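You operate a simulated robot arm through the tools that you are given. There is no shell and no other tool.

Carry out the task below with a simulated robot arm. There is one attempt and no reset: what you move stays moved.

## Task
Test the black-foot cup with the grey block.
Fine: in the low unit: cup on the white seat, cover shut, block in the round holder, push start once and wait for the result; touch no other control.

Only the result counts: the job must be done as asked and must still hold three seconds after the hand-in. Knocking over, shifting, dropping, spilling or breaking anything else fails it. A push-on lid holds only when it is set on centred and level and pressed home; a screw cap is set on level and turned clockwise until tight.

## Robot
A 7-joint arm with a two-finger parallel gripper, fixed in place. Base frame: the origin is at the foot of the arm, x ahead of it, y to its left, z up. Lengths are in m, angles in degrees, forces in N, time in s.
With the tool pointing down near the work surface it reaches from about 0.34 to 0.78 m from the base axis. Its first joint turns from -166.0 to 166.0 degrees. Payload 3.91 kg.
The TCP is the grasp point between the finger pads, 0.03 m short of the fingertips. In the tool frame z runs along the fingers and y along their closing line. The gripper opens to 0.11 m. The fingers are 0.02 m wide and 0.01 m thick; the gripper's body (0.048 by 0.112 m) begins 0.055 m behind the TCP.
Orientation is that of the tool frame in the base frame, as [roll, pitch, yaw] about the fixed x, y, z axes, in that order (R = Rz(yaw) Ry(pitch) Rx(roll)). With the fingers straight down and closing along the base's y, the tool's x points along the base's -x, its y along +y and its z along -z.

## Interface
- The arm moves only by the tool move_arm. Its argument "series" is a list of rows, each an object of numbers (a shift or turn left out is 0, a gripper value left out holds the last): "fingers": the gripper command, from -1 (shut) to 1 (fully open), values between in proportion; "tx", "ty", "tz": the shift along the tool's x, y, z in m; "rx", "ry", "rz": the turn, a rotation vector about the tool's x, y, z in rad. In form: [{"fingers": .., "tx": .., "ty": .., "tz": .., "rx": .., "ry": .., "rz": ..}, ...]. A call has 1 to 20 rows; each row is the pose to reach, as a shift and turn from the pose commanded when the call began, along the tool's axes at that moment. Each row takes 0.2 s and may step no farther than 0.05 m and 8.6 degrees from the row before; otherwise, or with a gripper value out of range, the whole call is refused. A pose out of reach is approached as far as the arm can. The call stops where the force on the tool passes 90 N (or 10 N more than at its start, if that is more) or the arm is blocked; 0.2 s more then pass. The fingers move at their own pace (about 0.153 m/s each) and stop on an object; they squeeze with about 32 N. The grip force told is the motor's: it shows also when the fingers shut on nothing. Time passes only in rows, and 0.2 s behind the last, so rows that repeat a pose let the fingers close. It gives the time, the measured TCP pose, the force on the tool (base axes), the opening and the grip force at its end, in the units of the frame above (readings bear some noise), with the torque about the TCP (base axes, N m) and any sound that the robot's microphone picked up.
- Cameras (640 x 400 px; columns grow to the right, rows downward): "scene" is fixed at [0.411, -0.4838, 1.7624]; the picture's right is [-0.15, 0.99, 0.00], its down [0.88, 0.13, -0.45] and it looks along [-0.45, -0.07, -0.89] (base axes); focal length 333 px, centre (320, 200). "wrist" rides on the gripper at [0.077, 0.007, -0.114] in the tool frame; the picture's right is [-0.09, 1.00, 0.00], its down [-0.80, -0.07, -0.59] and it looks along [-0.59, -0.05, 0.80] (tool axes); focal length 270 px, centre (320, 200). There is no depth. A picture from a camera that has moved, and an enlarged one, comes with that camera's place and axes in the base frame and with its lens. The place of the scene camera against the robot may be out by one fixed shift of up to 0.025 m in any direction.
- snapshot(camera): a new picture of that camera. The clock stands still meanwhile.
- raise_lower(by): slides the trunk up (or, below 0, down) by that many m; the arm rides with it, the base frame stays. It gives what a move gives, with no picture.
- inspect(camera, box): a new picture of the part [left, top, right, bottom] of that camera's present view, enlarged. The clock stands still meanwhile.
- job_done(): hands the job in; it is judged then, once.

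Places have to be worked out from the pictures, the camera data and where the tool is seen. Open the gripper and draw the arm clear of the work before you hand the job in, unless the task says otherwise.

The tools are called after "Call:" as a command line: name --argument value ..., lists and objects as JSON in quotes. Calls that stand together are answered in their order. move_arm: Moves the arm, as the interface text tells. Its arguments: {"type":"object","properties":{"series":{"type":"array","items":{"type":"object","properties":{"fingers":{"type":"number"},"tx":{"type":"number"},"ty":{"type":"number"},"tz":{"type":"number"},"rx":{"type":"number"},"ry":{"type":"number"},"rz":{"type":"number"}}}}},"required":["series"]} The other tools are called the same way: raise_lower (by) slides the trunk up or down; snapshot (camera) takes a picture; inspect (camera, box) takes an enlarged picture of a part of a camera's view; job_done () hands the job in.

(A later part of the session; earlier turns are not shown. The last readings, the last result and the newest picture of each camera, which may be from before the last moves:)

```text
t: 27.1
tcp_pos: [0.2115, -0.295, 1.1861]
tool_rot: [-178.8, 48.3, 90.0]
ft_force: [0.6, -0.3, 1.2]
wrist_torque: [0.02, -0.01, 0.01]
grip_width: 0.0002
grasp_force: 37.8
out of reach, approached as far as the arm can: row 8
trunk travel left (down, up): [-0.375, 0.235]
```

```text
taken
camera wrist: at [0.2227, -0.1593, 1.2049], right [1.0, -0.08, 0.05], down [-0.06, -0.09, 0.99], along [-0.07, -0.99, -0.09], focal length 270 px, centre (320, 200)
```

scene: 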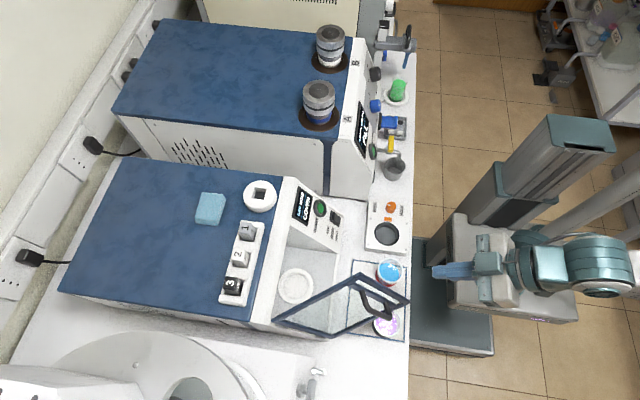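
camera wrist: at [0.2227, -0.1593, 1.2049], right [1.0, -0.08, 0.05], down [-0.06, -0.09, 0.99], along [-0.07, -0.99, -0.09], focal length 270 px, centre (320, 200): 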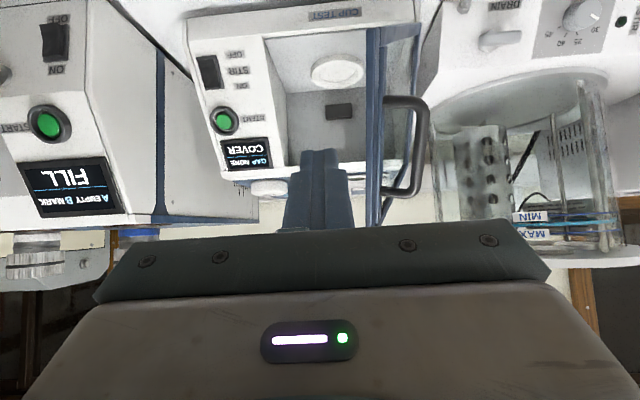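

The lid's free edge is near x≈0.26, and my closed fingers can pass to its left. I'll advance into the space in front of the opening, short of the inner face.

Call:
move_arm --series '[{"tx": -0.011, "ty": -0.01, "tz": 0.032}, {"tx": -0.022, "ty": -0.018, "tz": 0.064}, {"tx": -0.033, "ty": -0.0215, "tz": 0.096}, {"tx": -0.043, "ty": -0.0215, "tz": 0.128}]'

Call:
snapshot --camera "wrist"

Call:
inspect --camera "scene" --box '[250, 160, 450, 350]'

```text
t: 28.1
tcp_pos: [0.1917, -0.4192, 1.1355]
tool_rot: [179.9, 49.6, 89.7]
ft_force: [-0.2, -0.1, 0.3]
wrist_torque: [-0.07, 0.03, -0.04]
grip_width: 0.0
grasp_force: 37.4
trunk travel left (down, up): [-0.375, 0.235]
```

```text
taken
camera wrist: at [0.1999, -0.2834, 1.1504], right [1.0, -0.06, 0.07], down [-0.07, -0.07, 0.99], along [-0.05, -1.0, -0.07], focal length 270 px, centre (320, 200)
```

wrist: 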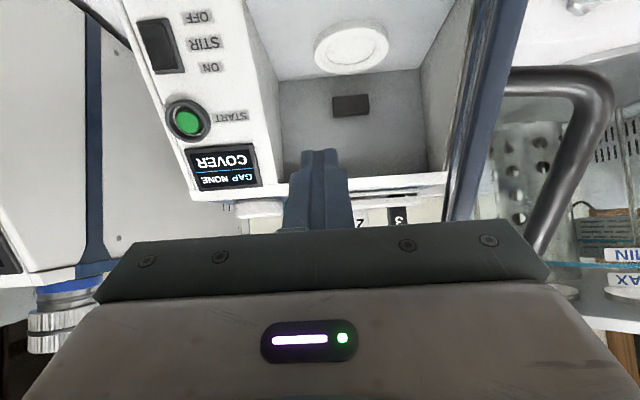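

```text
2.11 times, centred on (350, 255) of scene
camera zoom: at [0.411, -0.4838, 1.7624], right [-0.15, 0.99, 0.0], down [0.88, 0.13, -0.45], along [-0.45, -0.07, -0.89], focal length 700 px, centre (257, 84)
```

zoom: 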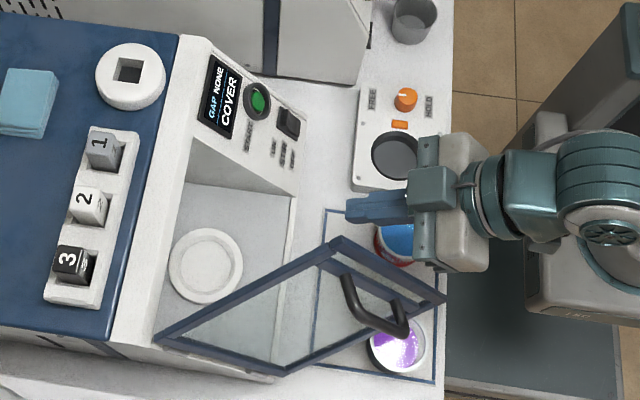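

The fingers are beside the lid's inner face. I'll go 10 mm deeper, then sweep toward +x to push the lid past vertical.

Call:
move_arm --series '[{"tz": 0.01, "ty": 0.02}, {"tz": 0.01, "ty": 0.045}, {"tz": 0.01, "ty": 0.065}, {"tz": 0.01, "ty": 0.085}, {"tz": 0.01, "ty": 0.105}, {"tz": 0.01, "ty": 0.125}]'

Call:
snapshot --camera "wrist"

Call:
inspect --camera "scene" --box '[250, 160, 450, 350]'

```text
t: 29.4
tcp_pos: [0.3171, -0.4229, 1.131]
tool_rot: [179.9, 49.8, 89.8]
ft_force: [-0.4, 10.1, 11.9]
wrist_torque: [-0.23, -0.12, 0.25]
grip_width: 0.0
grasp_force: 37.9
trunk travel left (down, up): [-0.375, 0.235]
```

```text
taken
camera wrist: at [0.3241, -0.2867, 1.1462], right [1.0, -0.06, 0.07], down [-0.07, -0.06, 1.0], along [-0.05, -1.0, -0.07], focal length 270 px, centre (320, 200)
```

wrist: 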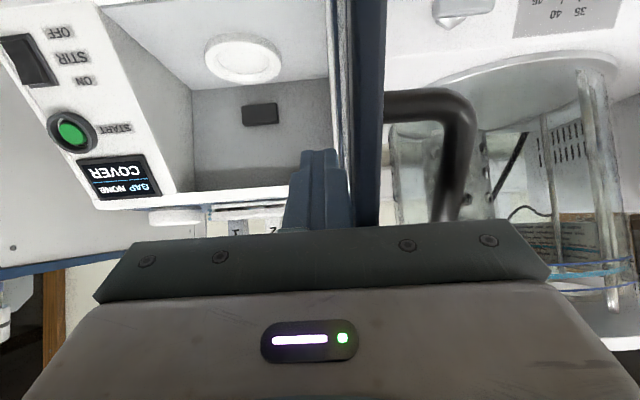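

```text
2.11 times, centred on (350, 255) of scene
camera zoom: at [0.411, -0.4838, 1.7624], right [-0.15, 0.99, 0.0], down [0.88, 0.13, -0.45], along [-0.45, -0.07, -0.89], focal length 700 px, centre (257, 84)
```

zoom: 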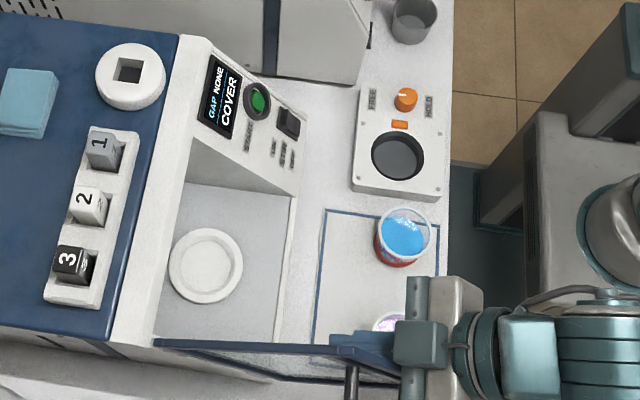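

The lid is near vertical and the lid edge lightly touches the gripper body (about 16 N). I'll back off 12 mm along the tool axis and push a further 45 mm.

Call:
move_arm --series '[{"tz": -0.006}, {"tz": -0.012, "ty": 0.01}, {"tz": -0.012, "ty": 0.025}, {"tz": -0.01, "ty": 0.04}, {"tz": -0.008, "ty": 0.05}]'

Call:
inspect --camera "scene" --box '[250, 160, 450, 350]'

Call:
snapshot --camera "wrist"

```text
t: 30.6
tcp_pos: [0.3601, -0.4176, 1.1338]
tool_rot: [179.8, 49.2, 89.4]
ft_force: [-25.5, 11.6, -0.8]
wrist_torque: [0.23, 0.48, -0.55]
grip_width: 0.0
grasp_force: 38.1
trunk travel left (down, up): [-0.375, 0.235]
```

```text
2.11 times, centred on (350, 255) of scene
camera zoom: at [0.411, -0.4838, 1.7624], right [-0.15, 0.99, 0.0], down [0.88, 0.13, -0.45], along [-0.45, -0.07, -0.89], focal length 700 px, centre (257, 84)
```

zoom: 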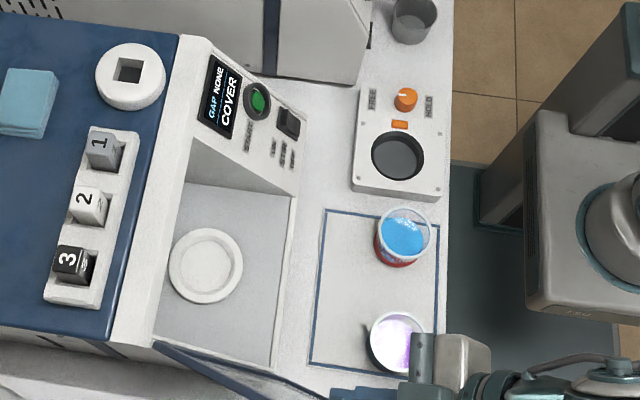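

```text
taken
camera wrist: at [0.3695, -0.2823, 1.1511], right [1.0, -0.07, 0.07], down [-0.07, -0.07, 0.99], along [-0.06, -1.0, -0.08], focal length 270 px, centre (320, 200)
```

wrist: 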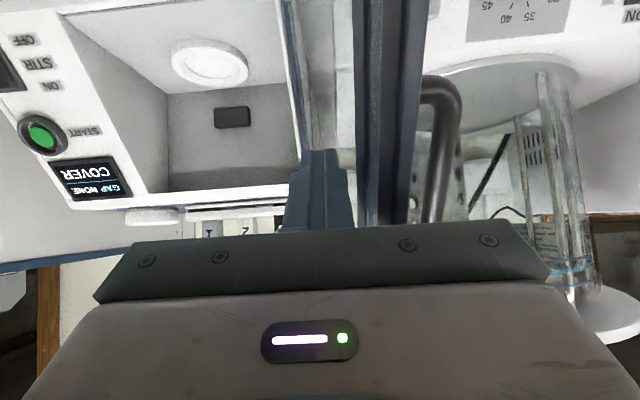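

The lid is leaning past vertical (about 105°) and now resists further pushing, so it's fully open. I'll retreat and look at the cups from the front.

Call:
move_arm --series '[{"ty": -0.02, "tz": -0.01}, {"ty": -0.04, "tz": -0.04}, {"ty": -0.06, "tz": -0.07, "tx": 0.005, "ry": 0.1}, {"ty": -0.08, "tz": -0.1, "tx": 0.01, "ry": 0.22}, {"ty": -0.1, "tz": -0.13, "tx": 0.015, "ry": 0.34}, {"ty": -0.1, "tz": -0.143, "tx": 0.018, "ry": 0.46, "fingers": 0.6}]'

Call:
snapshot --camera "wrist"

Call:
snapshot --camera "scene"

```text
t: 32.0
tcp_pos: [0.2677, -0.2997, 1.2152]
tool_rot: [179.9, 23.0, 89.9]
ft_force: [-0.3, -0.5, 0.5]
wrist_torque: [0.0, -0.03, 0.02]
grip_width: 0.088
grasp_force: 0.1
trunk travel left (down, up): [-0.375, 0.235]
```

```text
taken
camera wrist: at [0.2752, -0.1845, 1.2899], right [1.0, -0.08, 0.04], down [-0.07, -0.51, 0.86], along [-0.05, -0.86, -0.51], focal length 270 px, centre (320, 200)
```

wrist: 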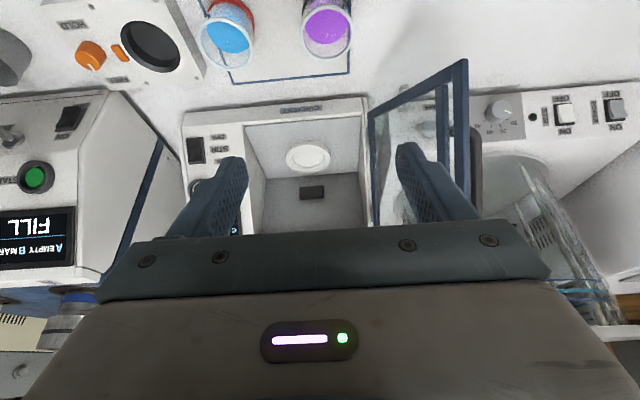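

```text
taken
```

scene: 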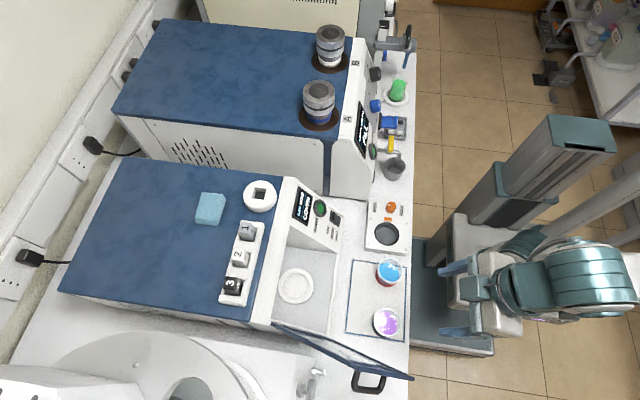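

The lid stays wide open. Both cups are at the top of the wrist view, so I'll enlarge them to check foot colours and measure.

Call:
inspect --camera "wrist" --box '[190, 0, 370, 110]'

Call:
inspect --camera "scene" --box '[340, 250, 420, 350]'

Call:
inspect --camera "wrist" --box '[230, 100, 390, 230]'

```text
3.56 times, centred on (280, 55) of wrist
camera zoom: at [0.2752, -0.1845, 1.2899], right [1.0, -0.08, 0.04], down [-0.07, -0.51, 0.86], along [-0.05, -0.86, -0.51], focal length 961 px, centre (462, 716)
```

zoom: 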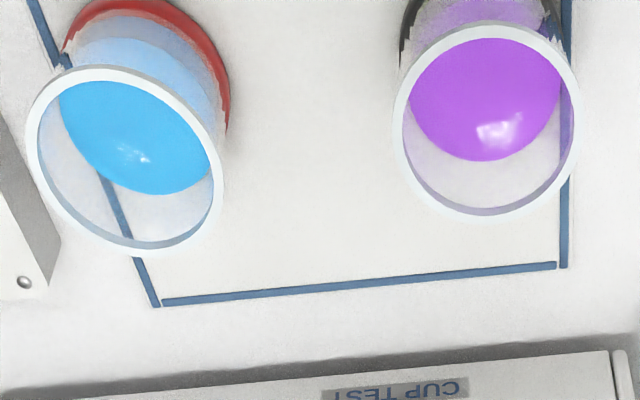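

```text
4.00 times, centred on (380, 300) of scene
camera zoom: at [0.411, -0.4838, 1.7624], right [-0.15, 0.99, 0.0], down [0.88, 0.13, -0.45], along [-0.45, -0.07, -0.89], focal length 1330 px, centre (80, -200)
```

zoom: 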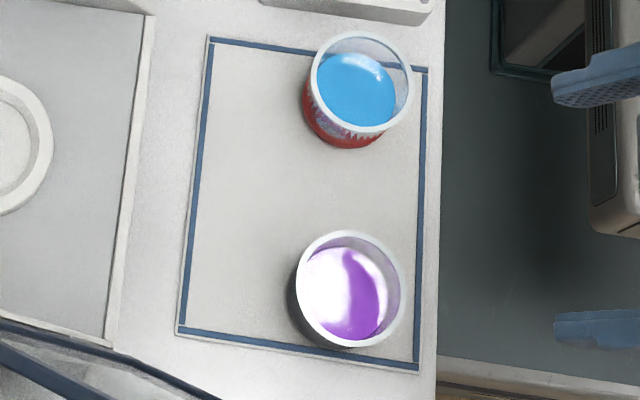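

```text
3.08 times, centred on (310, 165) of wrist
camera zoom: at [0.2752, -0.1845, 1.2899], right [1.0, -0.08, 0.04], down [-0.07, -0.51, 0.86], along [-0.05, -0.86, -0.51], focal length 832 px, centre (351, 308)
```

zoom: 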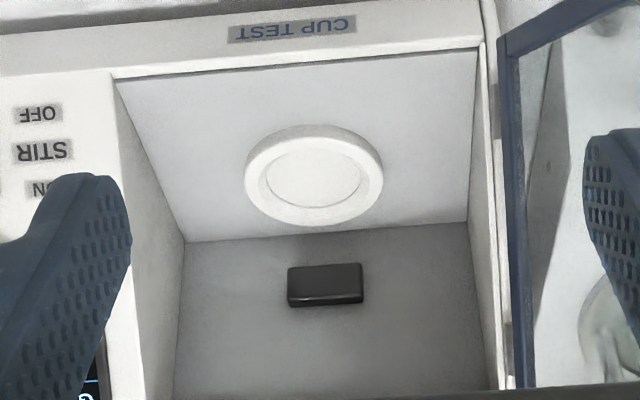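

The purple cup has the black foot, so that's the one to take. I'll drop to a low, tilted pre-grasp pose in front of it to see it side-on and fix its height.

Call:
move_arm --series '[{"tx": 0.018, "ty": 0.003, "tz": 0.028, "ry": -0.08}, {"tx": 0.037, "ty": 0.006, "tz": 0.056, "ry": -0.16}, {"tx": 0.055, "ty": 0.009, "tz": 0.084, "ry": -0.24}, {"tx": 0.074, "ty": 0.012, "tz": 0.112, "ry": -0.31}, {"tx": 0.092, "ty": 0.014, "tz": 0.14, "ry": -0.384}]'

Call:
snapshot --camera "wrist"

Call:
snapshot --camera "scene"

```text
t: 33.2
tcp_pos: [0.2836, -0.268, 1.0494]
tool_rot: [180.0, 45.2, 89.9]
ft_force: [0.4, 0.0, 0.6]
wrist_torque: [0.02, 0.0, -0.01]
grip_width: 0.088
grasp_force: 0.0
trunk travel left (down, up): [-0.375, 0.235]
```

```text
taken
camera wrist: at [0.2905, -0.1334, 1.0756], right [1.0, -0.06, 0.06], down [-0.07, -0.14, 0.99], along [-0.05, -0.99, -0.15], focal length 270 px, centre (320, 200)
```

wrist: 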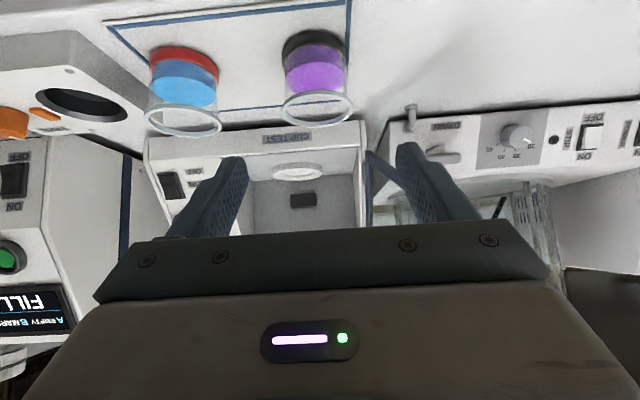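

```text
taken
```

scene: 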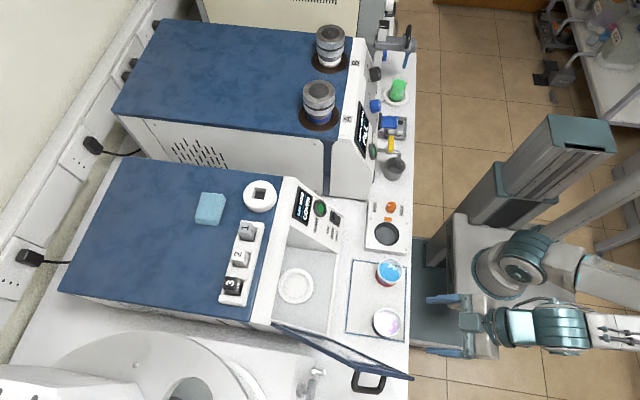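

The pose was reached cleanly, and the black-foot cup is in clear side view. I'll enlarge it to measure.

Call:
inspect --camera "wrist" --box '[240, 10, 400, 140]'

Call:
inspect --camera "wrist" --box '[130, 100, 440, 240]'

```text
3.08 times, centred on (320, 75) of wrist
camera zoom: at [0.2905, -0.1334, 1.0756], right [1.0, -0.06, 0.06], down [-0.07, -0.14, 0.99], along [-0.05, -0.99, -0.15], focal length 832 px, centre (320, 585)
```

zoom: 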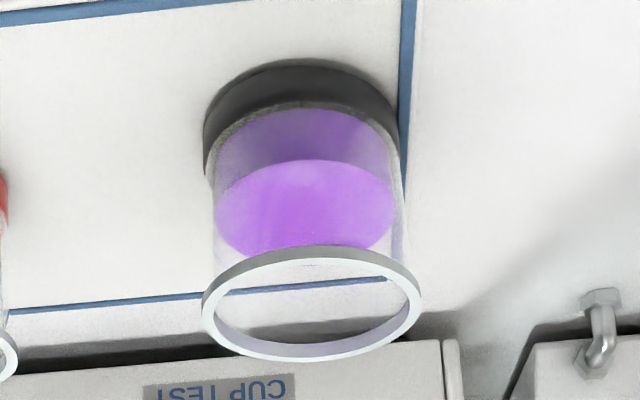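

```text
2.06 times, centred on (285, 170) of wrist
camera zoom: at [0.2905, -0.1334, 1.0756], right [1.0, -0.06, 0.06], down [-0.07, -0.14, 0.99], along [-0.05, -0.99, -0.15], focal length 558 px, centre (392, 262)
```

zoom: 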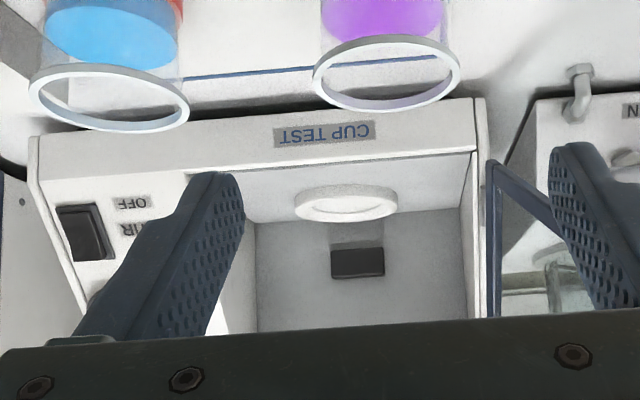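

The rim centre is about (0.281,-0.358,0.960), the table is at z≈0.908 and the cup wall is about 57 mm wide. I'll align and come down along the tool axis with the fingers straddling the cup, stopping partway to check.

Call:
move_arm --series '[{"tx": 0.008, "ty": -0.0026, "tz": 0.02}, {"tx": 0.0156, "ty": -0.0026, "tz": 0.045}, {"tx": 0.0156, "ty": -0.0026, "tz": 0.07}]'

Call:
snapshot --camera "wrist"

Call:
inspect --camera "scene" --box '[340, 250, 480, 360]'

```text
t: 34.0
tcp_pos: [0.2773, -0.3088, 0.9851]
tool_rot: [179.9, 45.1, 89.8]
ft_force: [-0.5, -0.8, 0.6]
wrist_torque: [-0.05, 0.0, 0.0]
grip_width: 0.088
grasp_force: 0.2
trunk travel left (down, up): [-0.375, 0.235]
```

```text
taken
camera wrist: at [0.2858, -0.1739, 1.0132], right [1.0, -0.06, 0.06], down [-0.07, -0.14, 0.99], along [-0.05, -0.99, -0.15], focal length 270 px, centre (320, 200)
```

wrist: 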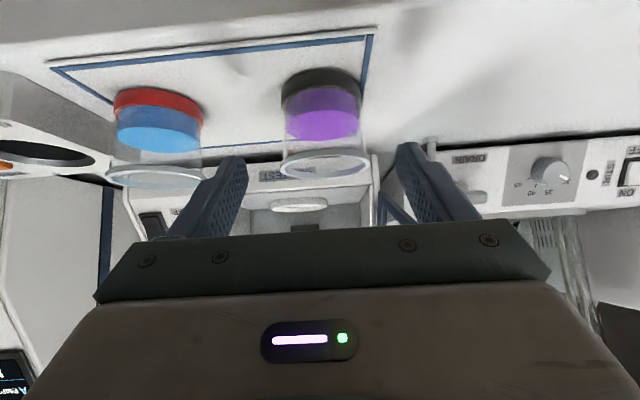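

```text
3.64 times, centred on (410, 305) of scene
camera zoom: at [0.411, -0.4838, 1.7624], right [-0.15, 0.99, 0.0], down [0.88, 0.13, -0.45], along [-0.45, -0.07, -0.89], focal length 1209 px, centre (-7, -182)
```

zoom: 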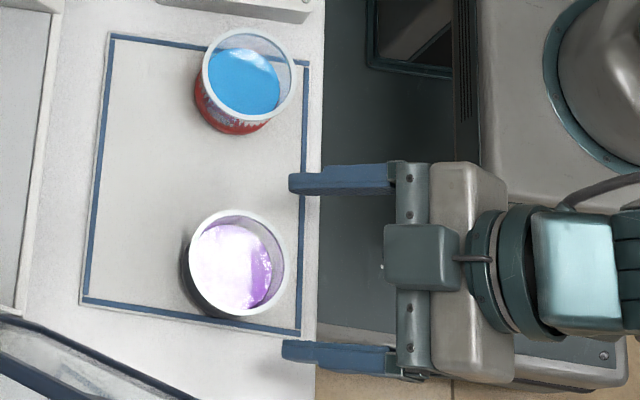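

The cup sits centred between the fingers to within about 4 mm. I'll correct sideways and go in the rest of the way, then check before closing.

Call:
move_arm --series '[{"ty": 0.0037, "tz": 0.02}, {"ty": 0.0037, "tz": 0.04}, {"ty": 0.0037, "tz": 0.057}, {"ty": 0.0037, "tz": 0.057}]'

Call:
snapshot --camera "wrist"

Call:
inspect --camera "scene" --box '[340, 250, 480, 360]'

```text
t: 35.0
tcp_pos: [0.2829, -0.3475, 0.948]
tool_rot: [179.9, 45.1, 89.9]
ft_force: [0.1, -0.6, 0.4]
wrist_torque: [-0.01, -0.04, 0.03]
grip_width: 0.0882
grasp_force: 0.0
trunk travel left (down, up): [-0.375, 0.235]
```

```text
taken
camera wrist: at [0.2903, -0.2135, 0.974], right [1.0, -0.06, 0.06], down [-0.07, -0.14, 0.99], along [-0.05, -0.99, -0.15], focal length 270 px, centre (320, 200)
```

wrist: 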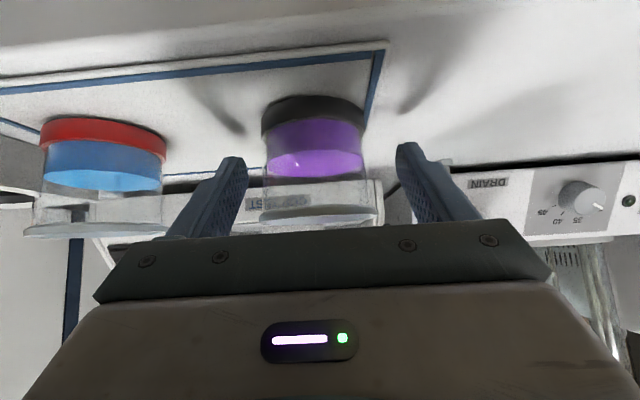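

```text
3.64 times, centred on (410, 305) of scene
camera zoom: at [0.411, -0.4838, 1.7624], right [-0.15, 0.99, 0.0], down [0.88, 0.13, -0.45], along [-0.45, -0.07, -0.89], focal length 1209 px, centre (-7, -182)
```

zoom: 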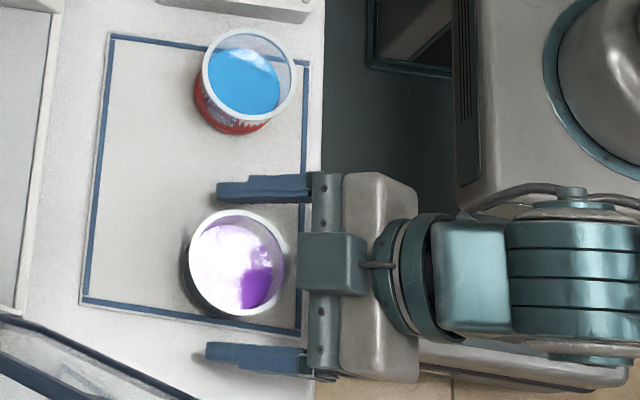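

The cup is centred to within about 2 mm and its wall lies between the pads. I'll trim that and close gradually.

Call:
move_arm --series '[{"ty": -0.002, "fingers": 0.4}, {"ty": -0.002, "fingers": 0.25}, {"ty": -0.002, "fingers": 0.13}, {"ty": -0.002, "fingers": 0.05}, {"ty": -0.002, "fingers": -0.1}, {"ty": -0.002, "fingers": -1}, {"ty": -0.002, "fingers": -1}]'

Call:
snapshot --camera "wrist"

```text
t: 36.6
tcp_pos: [0.2809, -0.3491, 0.9471]
tool_rot: [179.8, 45.2, 89.9]
ft_force: [-1.3, -0.1, 0.3]
wrist_torque: [-0.01, -0.01, -0.02]
grip_width: 0.0571
grasp_force: 32.2
trunk travel left (down, up): [-0.375, 0.235]
```

```text
taken
camera wrist: at [0.288, -0.2132, 0.9743], right [1.0, -0.06, 0.06], down [-0.07, -0.14, 0.99], along [-0.05, -0.99, -0.15], focal length 270 px, centre (320, 200)
```

wrist: 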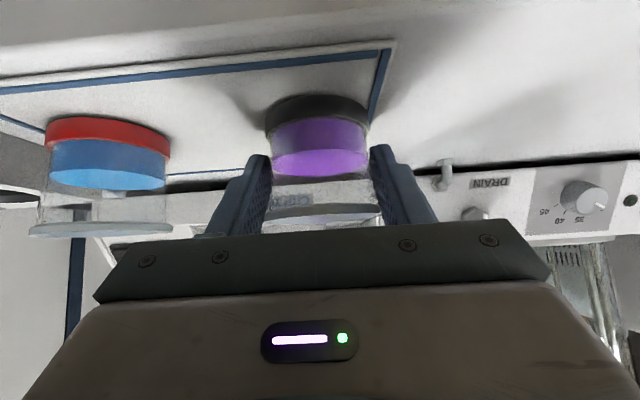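

The cup is held firmly (57.1 mm, 32 N). I'll lift it straight up and keep it level.

Call:
move_arm --series '[{"tx": -0.007, "tz": -0.007}, {"tx": -0.021, "tz": -0.021}, {"tx": -0.035, "tz": -0.035}, {"tx": -0.05, "tz": -0.05}, {"tx": -0.064, "tz": -0.064}, {"tx": -0.075, "tz": -0.075}]'

Call:
snapshot --camera "wrist"

Call:
inspect --camera "scene" --box '[260, 200, 460, 380]'

```text
t: 38.0
tcp_pos: [0.281, -0.3485, 1.0551]
tool_rot: [179.9, 45.1, 89.9]
ft_force: [-0.8, -0.8, -1.0]
wrist_torque: [0.08, 0.0, -0.05]
grip_width: 0.0573
grasp_force: 31.4
trunk travel left (down, up): [-0.375, 0.235]
```

```text
taken
camera wrist: at [0.2878, -0.2138, 1.0813], right [1.0, -0.06, 0.06], down [-0.07, -0.14, 0.99], along [-0.05, -0.99, -0.15], focal length 270 px, centre (320, 200)
```

wrist: 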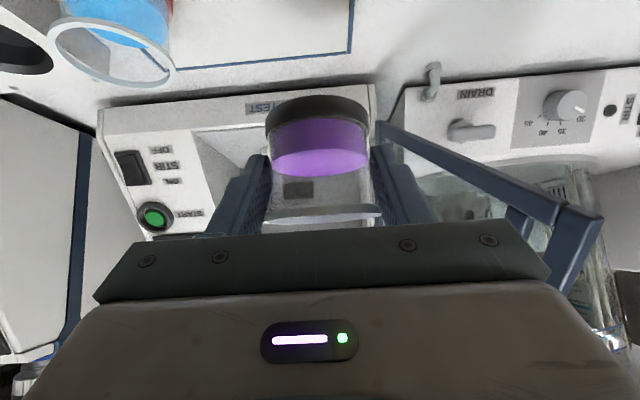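

```text
2.22 times, centred on (360, 290) of scene
camera zoom: at [0.411, -0.4838, 1.7624], right [-0.15, 0.99, 0.0], down [0.88, 0.13, -0.45], along [-0.45, -0.07, -0.89], focal length 739 px, centre (231, 0)
```

zoom: 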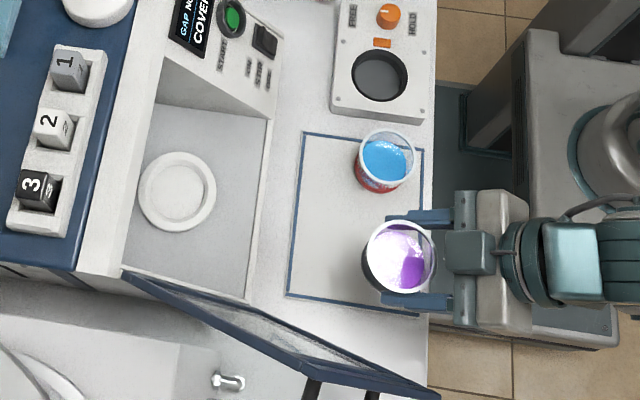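

The cup is up and level. From cross-checked views the seat is at (0.231,-0.586, ring top 0.955) and the cup axis is about 11 mm beyond the TCP in -y. I'll carry it smoothly to just in front of the seat and then check.

Call:
move_arm --series '[{"tx": -0.008, "tz": 0.008, "ty": -0.008}, {"tx": -0.02, "tz": 0.02, "ty": -0.019}, {"tx": -0.0318, "tz": 0.0318, "ty": -0.03}, {"tx": -0.0424, "tz": 0.0425, "ty": -0.04}, {"tx": -0.0565, "tz": 0.0566, "ty": -0.047}, {"tx": -0.0706, "tz": 0.0708, "ty": -0.05}, {"tx": -0.082, "tz": 0.088, "ty": -0.05}, {"tx": -0.0931, "tz": 0.1048, "ty": -0.05}, {"tx": -0.104, "tz": 0.1225, "ty": -0.05}, {"tx": -0.1144, "tz": 0.1402, "ty": -0.05}, {"tx": -0.122, "tz": 0.153, "ty": -0.05}, {"tx": -0.127, "tz": 0.1628, "ty": -0.05}]'

Call:
snapshot --camera "wrist"

Call:
inspect --camera "scene" --box '[260, 220, 380, 320]'

```text
t: 40.6
tcp_pos: [0.2295, -0.5535, 1.0276]
tool_rot: [179.9, 45.1, 89.9]
ft_force: [-0.5, 0.6, -0.9]
wrist_torque: [0.03, 0.03, 0.03]
grip_width: 0.0572
grasp_force: 32.4
trunk travel left (down, up): [-0.375, 0.235]
```

```text
taken
camera wrist: at [0.2384, -0.418, 1.0544], right [1.0, -0.06, 0.06], down [-0.07, -0.14, 0.99], along [-0.05, -0.99, -0.15], focal length 270 px, centre (320, 200)
```

wrist: 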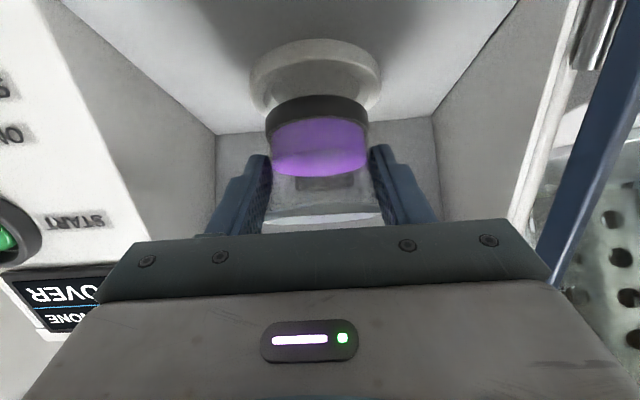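

```text
4.00 times, centred on (320, 270) of scene
camera zoom: at [0.411, -0.4838, 1.7624], right [-0.15, 0.99, 0.0], down [0.88, 0.13, -0.45], along [-0.45, -0.07, -0.89], focal length 1330 px, centre (320, -80)
```

zoom: 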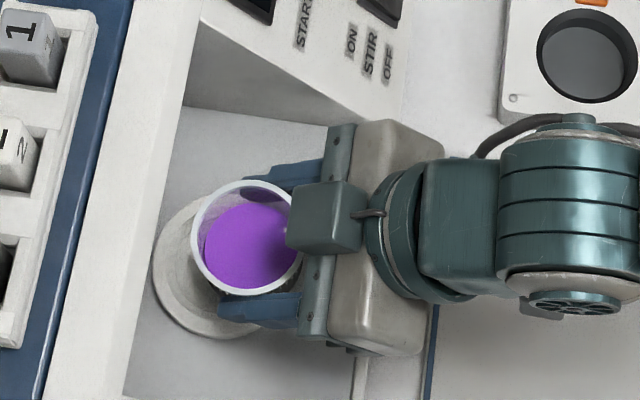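

Cup axis measures about (0.2327,-0.566) against the seat at (0.2318,-0.586). I'll move 20 mm back and lower 10 mm, then recheck with close-ups.

Call:
move_arm --series '[{"tx": -0.005, "tz": 0.005, "ty": -0.001}, {"tx": -0.01, "tz": 0.01, "ty": -0.001}, {"tx": -0.0141, "tz": 0.0142, "ty": -0.001}, {"tx": -0.0106, "tz": 0.0177, "ty": -0.001}, {"tx": -0.007, "tz": 0.0212, "ty": -0.001}]'

Call:
inspect --camera "wrist" --box '[230, 30, 410, 160]'

Call:
inspect --camera "scene" --box '[270, 240, 350, 310]'

```text
t: 41.9
tcp_pos: [0.2295, -0.5745, 1.0189]
tool_rot: [179.9, 45.1, 90.0]
ft_force: [-0.8, 0.0, -1.3]
wrist_torque: [0.01, -0.01, 0.02]
grip_width: 0.0574
grasp_force: 31.4
trunk travel left (down, up): [-0.375, 0.235]
```

```text
3.08 times, centred on (320, 95) of wrist
camera zoom: at [0.2369, -0.4389, 1.0443], right [1.0, -0.06, 0.06], down [-0.07, -0.14, 0.99], along [-0.05, -0.99, -0.15], focal length 832 px, centre (320, 523)
```

zoom: 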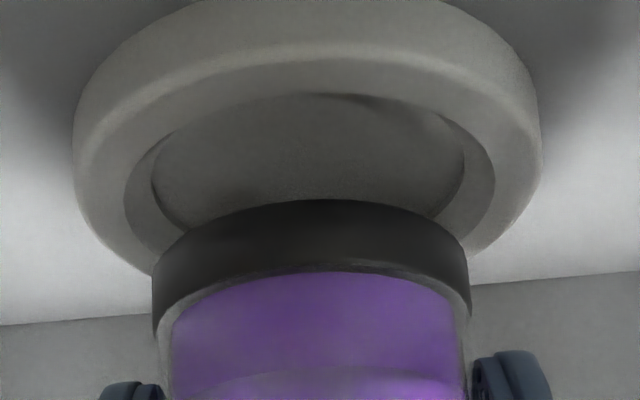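

```text
5.71 times, centred on (310, 275) of scene
camera zoom: at [0.411, -0.4838, 1.7624], right [-0.15, 0.99, 0.0], down [0.88, 0.13, -0.45], along [-0.45, -0.07, -0.89], focal length 1900 px, centre (377, -229)
```

zoom: 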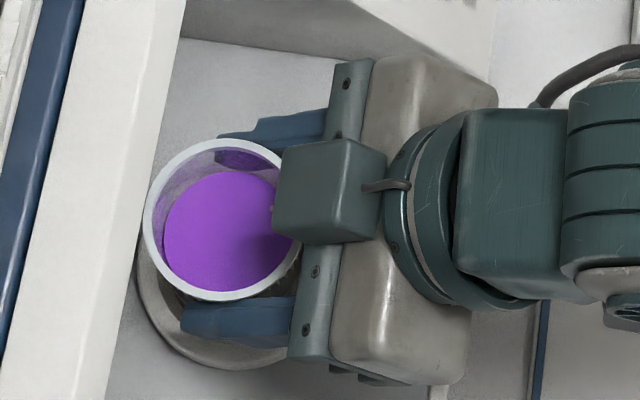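

The seat has a tapered recess, and the cup is within about 1 mm of its axis in both views. I'll lower 20 mm and watch the force.

Call:
move_arm --series '[{"tx": 0.0035, "tz": 0.0035, "ty": 0.001}, {"tx": 0.0071, "tz": 0.0071, "ty": 0.001}, {"tx": 0.0106, "tz": 0.0106, "ty": 0.001}, {"tx": 0.0142, "tz": 0.0141, "ty": 0.001}]'

Call:
inspect --camera "wrist" --box '[230, 30, 410, 160]'

```text
t: 42.9
tcp_pos: [0.231, -0.5734, 1.0002]
tool_rot: [179.9, 45.2, 89.9]
ft_force: [1.0, -0.2, 4.6]
wrist_torque: [0.04, -0.05, 0.01]
grip_width: 0.0575
grasp_force: 31.8
trunk travel left (down, up): [-0.375, 0.235]
```

```text
3.08 times, centred on (320, 95) of wrist
camera zoom: at [0.2386, -0.4385, 1.0261], right [1.0, -0.06, 0.06], down [-0.07, -0.14, 0.99], along [-0.05, -0.99, -0.15], focal length 832 px, centre (320, 523)
```

zoom: 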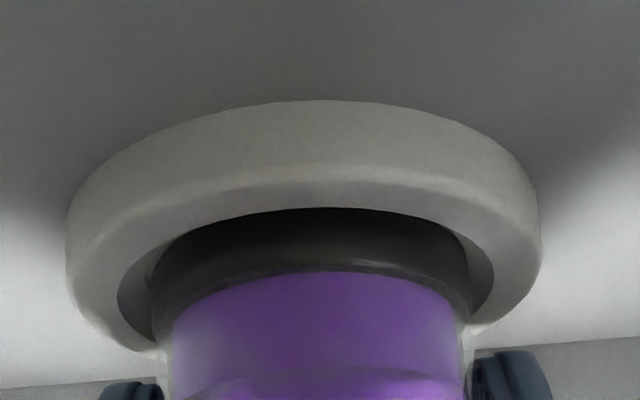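

The foot is inside the recess and fz has gone up by about 6 N, so it is just touching. I'll lower a few more millimetres to seat it fully.

Call:
move_arm --series '[{"tx": 0.0007, "tz": 0.0007, "ty": -0.001}, {"tx": 0.0014, "tz": 0.0014, "ty": -0.001}, {"tx": 0.0014, "tz": 0.0014, "ty": -0.001}]'

Call:
inspect --camera "wrist" --box '[230, 30, 410, 160]'

```text
t: 43.6
tcp_pos: [0.2295, -0.5724, 0.9997]
tool_rot: [180.0, 45.4, 89.9]
ft_force: [6.9, -5.9, 21.5]
wrist_torque: [-0.04, -0.03, 0.0]
grip_width: 0.0576
grasp_force: 31.7
trunk travel left (down, up): [-0.375, 0.235]
```

```text
3.08 times, centred on (320, 95) of wrist
camera zoom: at [0.2381, -0.4381, 1.0252], right [1.0, -0.06, 0.06], down [-0.07, -0.14, 0.99], along [-0.05, -0.99, -0.14], focal length 832 px, centre (320, 523)
```

zoom: 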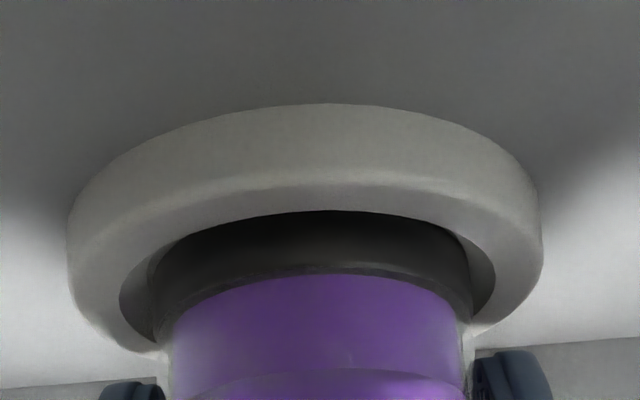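

The cup is seated, with firm contact and an even gap all round. I'll ease off the press and open the fingers gently.

Call:
move_arm --series '[{"tx": -0.001, "tz": -0.001, "ty": 0.0005}, {"tx": -0.001, "tz": -0.001, "ty": 0.0005, "fingers": 0.06}, {"tx": -0.001, "tz": -0.001, "ty": 0.0005, "fingers": 0.12}, {"tx": -0.001, "tz": -0.001, "ty": 0.0005, "fingers": 0.25}, {"tx": -0.001, "tz": -0.001, "ty": 0.0005, "fingers": 0.45}, {"tx": -0.001, "tz": -0.001, "ty": 0.0005, "fingers": 0.45}]'

Call:
snapshot --camera "wrist"

Call:
inspect --camera "scene" --box '[270, 240, 350, 310]'

```text
t: 45.0
tcp_pos: [0.2317, -0.5724, 0.998]
tool_rot: [180.0, 45.1, 89.9]
ft_force: [-0.3, -0.3, -0.9]
wrist_torque: [0.02, 0.02, 0.02]
grip_width: 0.0798
grasp_force: 0.1
trunk travel left (down, up): [-0.375, 0.235]
```

```text
taken
camera wrist: at [0.2381, -0.4384, 1.0247], right [1.0, -0.06, 0.06], down [-0.07, -0.14, 0.99], along [-0.05, -0.99, -0.15], focal length 270 px, centre (320, 200)
```

wrist: 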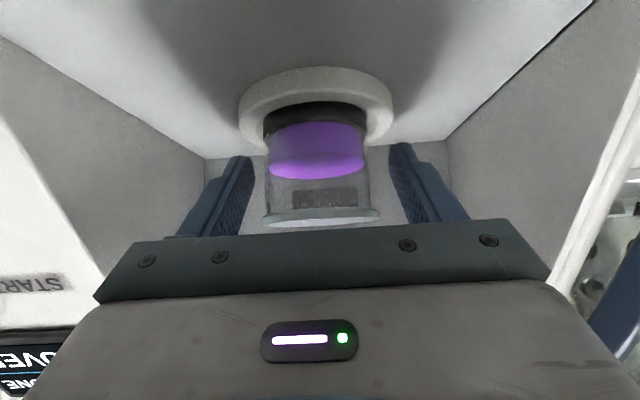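

```text
5.71 times, centred on (310, 275) of scene
camera zoom: at [0.411, -0.4838, 1.7624], right [-0.15, 0.99, 0.0], down [0.88, 0.13, -0.45], along [-0.45, -0.07, -0.89], focal length 1900 px, centre (377, -229)
```

zoom: 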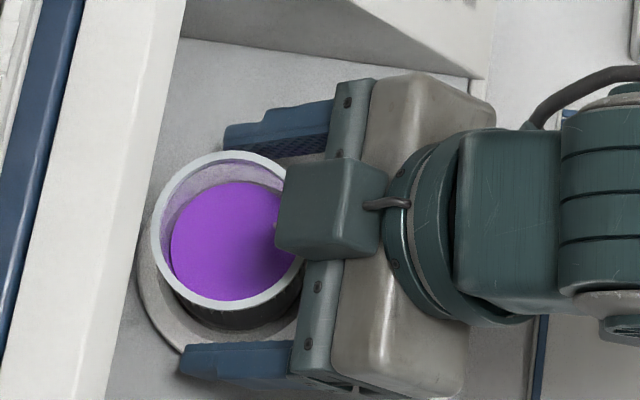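

The cup stands level on the seat. I'll retract straight back along the tool axis.

Call:
move_arm --series '[{"tz": -0.02}, {"tz": -0.05}, {"tz": -0.09}, {"tz": -0.13}, {"tz": -0.17}]'

Call:
snapshot --camera "wrist"

Call:
inspect --camera "scene" --box '[230, 180, 430, 390]'

```text
t: 46.2
tcp_pos: [0.2298, -0.4525, 1.1168]
tool_rot: [179.8, 44.9, 89.8]
ft_force: [-0.6, 0.8, 0.5]
wrist_torque: [0.03, 0.01, 0.01]
grip_width: 0.0798
grasp_force: 0.0
trunk travel left (down, up): [-0.375, 0.235]
```

```text
taken
camera wrist: at [0.2368, -0.3188, 1.1422], right [1.0, -0.06, 0.06], down [-0.07, -0.15, 0.99], along [-0.05, -0.99, -0.15], focal length 270 px, centre (320, 200)
```

wrist: 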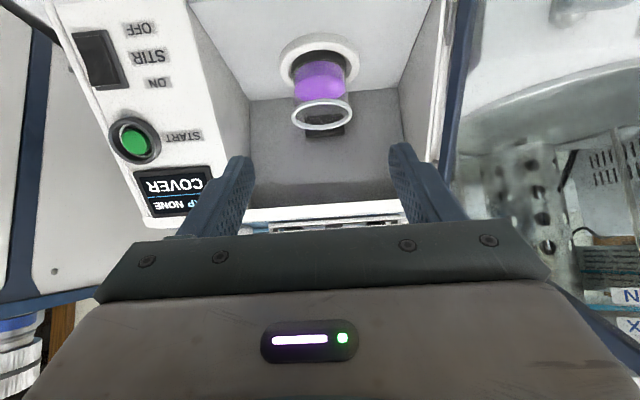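

```text
1.90 times, centred on (330, 285) of scene
camera zoom: at [0.411, -0.4838, 1.7624], right [-0.15, 0.99, 0.0], down [0.88, 0.13, -0.45], along [-0.45, -0.07, -0.89], focal length 634 px, centre (301, 38)
```

zoom: 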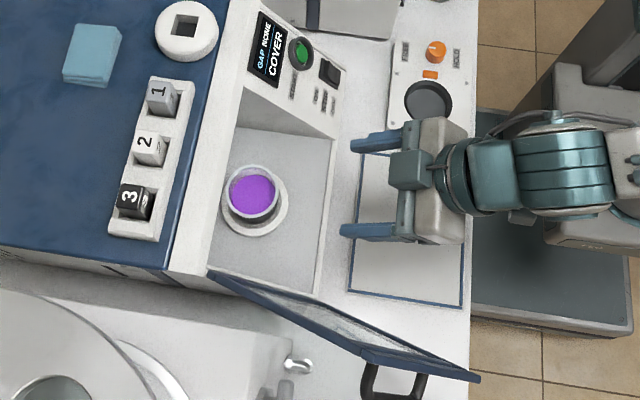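

The cup is in place and the display reads COVER. Next I'll shut the lid: bring the closed fingers round the front of the lid to its outer (+x) side.

Call:
move_arm --series '[{"tx": 0.0117, "tz": -0.032, "fingers": -1}, {"tx": 0.0234, "tz": -0.064}, {"tx": 0.0351, "tz": -0.0958}, {"tx": 0.06, "tz": -0.1205}, {"tx": 0.0847, "tz": -0.1452}, {"tx": 0.0906, "tz": -0.1464, "ty": 0.037}, {"tx": 0.0965, "tz": -0.1475, "ty": 0.074}, {"tx": 0.1024, "tz": -0.1487, "ty": 0.11}, {"tx": 0.106, "tz": -0.138, "ty": 0.145}, {"tx": 0.1095, "tz": -0.1274, "ty": 0.18}, {"tx": 0.113, "tz": -0.1168, "ty": 0.21}]'

Call:
snapshot --camera "wrist"

Call:
snapshot --camera "scene"

```text
t: 48.6
tcp_pos: [0.4424, -0.2923, 1.1214]
tool_rot: [179.9, 45.1, 90.0]
ft_force: [0.4, 1.1, -0.2]
wrist_torque: [0.01, 0.03, 0.02]
grip_width: 0.0001
grasp_force: 32.3
trunk travel left (down, up): [-0.375, 0.235]
```

```text
taken
camera wrist: at [0.4503, -0.1568, 1.1471], right [1.0, -0.06, 0.06], down [-0.07, -0.14, 0.99], along [-0.05, -0.99, -0.15], focal length 270 px, centre (320, 200)
```

wrist: 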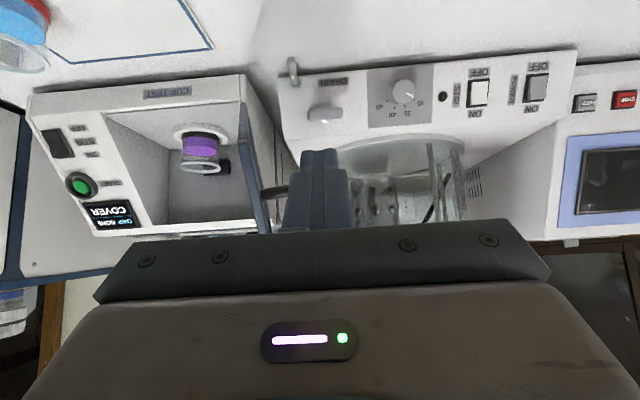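

```text
taken
```

scene: 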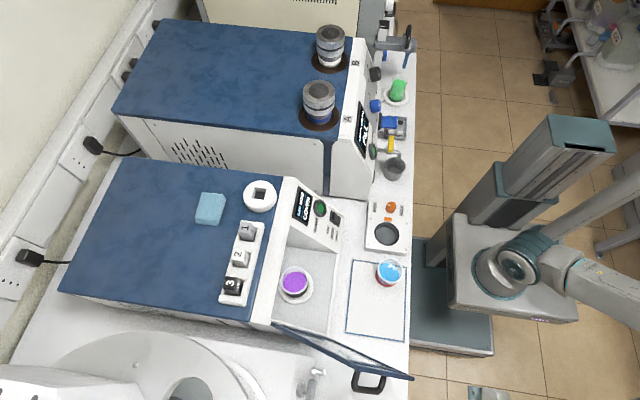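

The lid is edge-on to this camera, at about 107°. I'll move in beside the outer face, near its front end and clear of the handle, then push it toward -x.

Call:
move_arm --series '[{"tx": -0.018, "tz": 0.033}, {"tx": -0.0355, "tz": 0.065}, {"tx": -0.0355, "tz": 0.065, "ty": -0.025}, {"tx": -0.0355, "tz": 0.065, "ty": -0.04}, {"tx": -0.035, "tz": 0.06, "ty": -0.055}, {"tx": -0.0346, "tz": 0.056, "ty": -0.07}, {"tx": -0.0344, "tz": 0.054, "ty": -0.085}, {"tx": -0.0342, "tz": 0.052, "ty": -0.1}]'

Call:
snapshot --camera "wrist"

Call:
snapshot --camera "scene"

```text
t: 50.5
tcp_pos: [0.3412, -0.3494, 1.1088]
tool_rot: [-180.0, 45.0, 89.9]
ft_force: [0.3, -0.1, -0.2]
wrist_torque: [0.03, 0.0, 0.02]
grip_width: 0.0001
grasp_force: 31.9
trunk travel left (down, up): [-0.375, 0.235]
```

```text
taken
camera wrist: at [0.348, -0.2152, 1.1347], right [1.0, -0.06, 0.06], down [-0.07, -0.14, 0.99], along [-0.05, -0.99, -0.15], focal length 270 px, centre (320, 200)
```

wrist: 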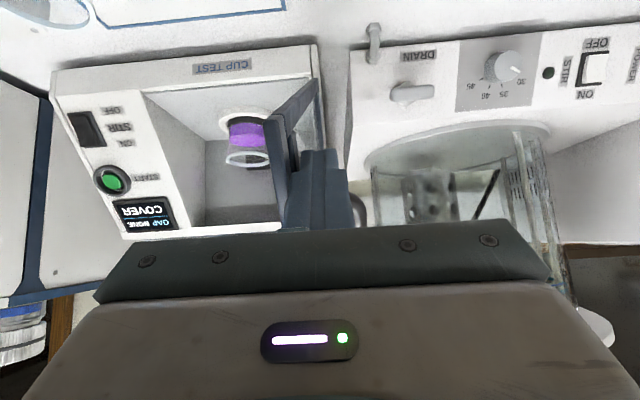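

```text
taken
```

scene: 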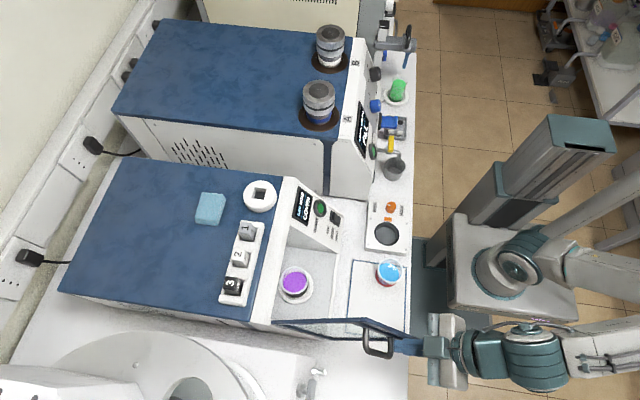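

The lid follows nicely (about 87°). I'll continue pushing it round and down along its arc.

Call:
move_arm --series '[{"ty": -0.013}, {"ty": -0.026}, {"ty": -0.041, "tz": 0.003}, {"ty": -0.0555, "tz": 0.006}, {"ty": -0.07, "tz": 0.0112, "tx": -0.001}, {"ty": -0.0837, "tz": 0.0175, "tx": -0.0017}, {"ty": -0.097, "tz": 0.025, "tx": -0.0025}, {"ty": -0.1096, "tz": 0.034, "tx": -0.0033}, {"ty": -0.1215, "tz": 0.044, "tx": -0.0043}, {"ty": -0.1323, "tz": 0.055, "tx": -0.0054}]'

Call:
snapshot --camera "wrist"

Call:
inspect --camera "scene" --box '[250, 160, 450, 350]'

```text
t: 52.6
tcp_pos: [0.208, -0.394, 1.0731]
tool_rot: [179.9, 45.1, 89.9]
ft_force: [-0.4, -0.2, 0.1]
wrist_torque: [-0.04, -0.01, -0.01]
grip_width: 0.0
grasp_force: 31.9
trunk travel left (down, up): [-0.375, 0.235]
```

```text
taken
camera wrist: at [0.2158, -0.2589, 1.0996], right [1.0, -0.06, 0.06], down [-0.07, -0.14, 0.99], along [-0.05, -0.99, -0.15], focal length 270 px, centre (320, 200)
```

wrist: 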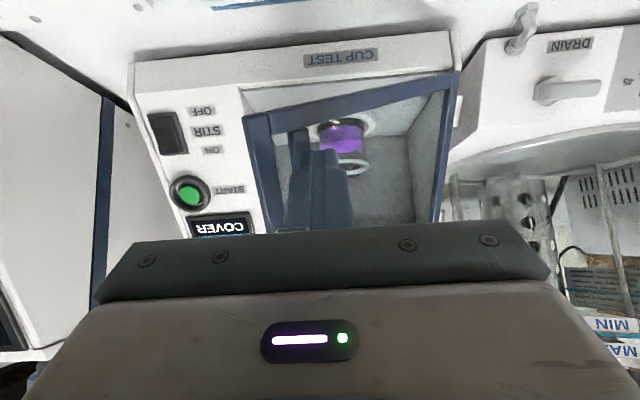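

```text
2.11 times, centred on (350, 255) of scene
camera zoom: at [0.411, -0.4838, 1.7624], right [-0.15, 0.99, 0.0], down [0.88, 0.13, -0.45], along [-0.45, -0.07, -0.89], focal length 700 px, centre (257, 84)
```

zoom: 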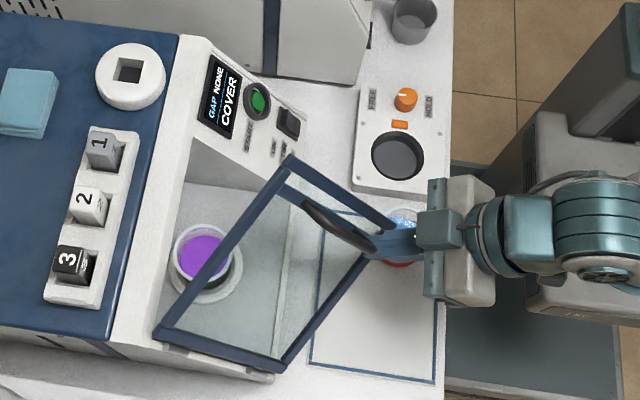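

The lid is now down to about 35°. I'll follow the arc down toward the closed position.

Call:
move_arm --series '[{"ty": -0.009, "tz": 0.012, "tx": -0.001}, {"ty": -0.018, "tz": 0.025, "tx": -0.002}, {"ty": -0.025, "tz": 0.039, "tx": -0.004}, {"ty": -0.0315, "tz": 0.053, "tx": -0.005}, {"ty": -0.036, "tz": 0.067, "tx": -0.0065}, {"ty": -0.04, "tz": 0.08, "tx": -0.008}]'

Call:
snapshot --camera "wrist"

Call:
inspect --camera "scene" --box '[250, 160, 450, 350]'

```text
t: 54.0
tcp_pos: [0.1676, -0.4564, 1.0236]
tool_rot: [-180.0, 45.1, 89.9]
ft_force: [0.7, 0.0, -0.6]
wrist_torque: [-0.01, -0.02, 0.01]
grip_width: 0.0
grasp_force: 31.9
trunk travel left (down, up): [-0.375, 0.235]
```

```text
taken
camera wrist: at [0.176, -0.3218, 1.0489], right [1.0, -0.06, 0.06], down [-0.07, -0.14, 0.99], along [-0.05, -0.99, -0.15], focal length 270 px, centre (320, 200)
```

wrist: 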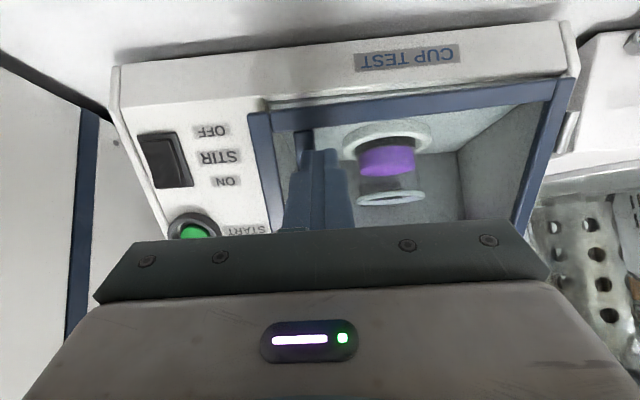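

```text
2.11 times, centred on (350, 255) of scene
camera zoom: at [0.411, -0.4838, 1.7624], right [-0.15, 0.99, 0.0], down [0.88, 0.13, -0.45], along [-0.45, -0.07, -0.89], focal length 700 px, centre (257, 84)
```

zoom: 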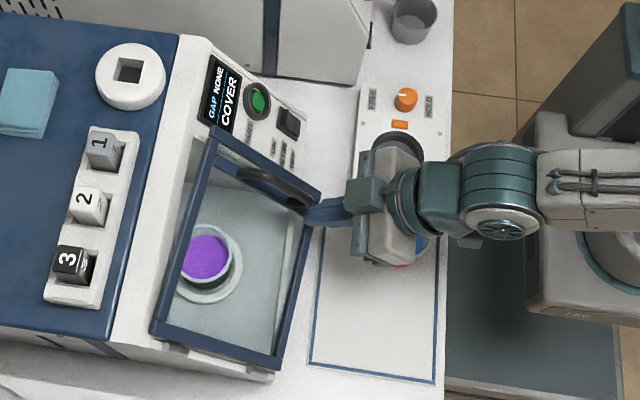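

The lid is nearly closed (about 8°). I'll press it the rest of the way home and watch the force and the display.

Call:
move_arm --series '[{"ty": -0.001, "tz": 0.008}, {"ty": -0.002, "tz": 0.016}, {"ty": -0.003, "tz": 0.023}, {"ty": -0.003, "tz": 0.029}]'

Call:
inspect --camera "scene" --box '[250, 160, 450, 350]'

```text
t: 55.0
tcp_pos: [0.1664, -0.4755, 1.001]
tool_rot: [179.9, 45.1, 90.0]
ft_force: [-0.8, -1.0, 0.3]
wrist_torque: [-0.02, 0.0, 0.02]
grip_width: 0.0003
grasp_force: 32.1
trunk travel left (down, up): [-0.375, 0.235]
```

```text
2.11 times, centred on (350, 255) of scene
camera zoom: at [0.411, -0.4838, 1.7624], right [-0.15, 0.99, 0.0], down [0.88, 0.13, -0.45], along [-0.45, -0.07, -0.89], focal length 700 px, centre (257, 84)
```

zoom: 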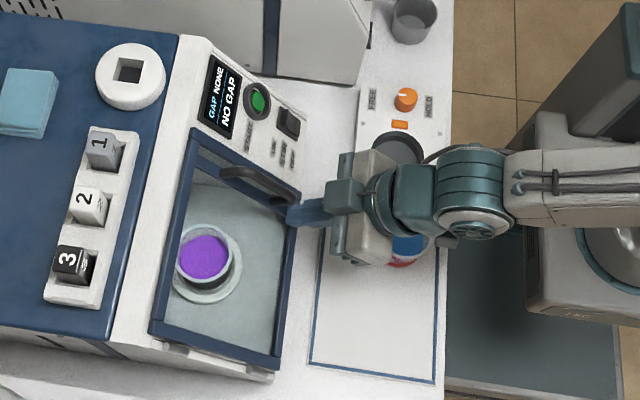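

The display now reads NO GAP, so the cup and cover are both recognised. I'll press a few millimetres more to be sure it is fully shut.

Call:
move_arm --series '[{"tz": 0.004}, {"tz": 0.008}, {"tz": 0.01}]'

Call:
inspect --camera "scene" --box '[250, 160, 450, 350]'

```text
t: 55.9
tcp_pos: [0.1662, -0.4785, 1.0]
tool_rot: [180.0, 45.7, 89.9]
ft_force: [0.5, 29.2, 29.7]
wrist_torque: [-0.43, -0.01, 0.04]
grip_width: 0.0001
grasp_force: 32.4
trunk travel left (down, up): [-0.375, 0.235]
```

```text
2.11 times, centred on (350, 255) of scene
camera zoom: at [0.411, -0.4838, 1.7624], right [-0.15, 0.99, 0.0], down [0.88, 0.13, -0.45], along [-0.45, -0.07, -0.89], focal length 700 px, centre (257, 84)
```

zoom: 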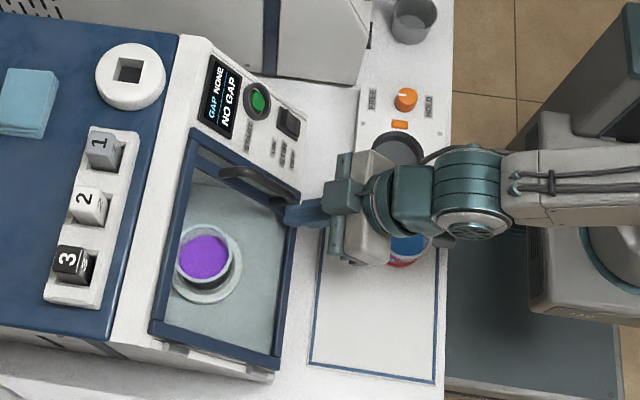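

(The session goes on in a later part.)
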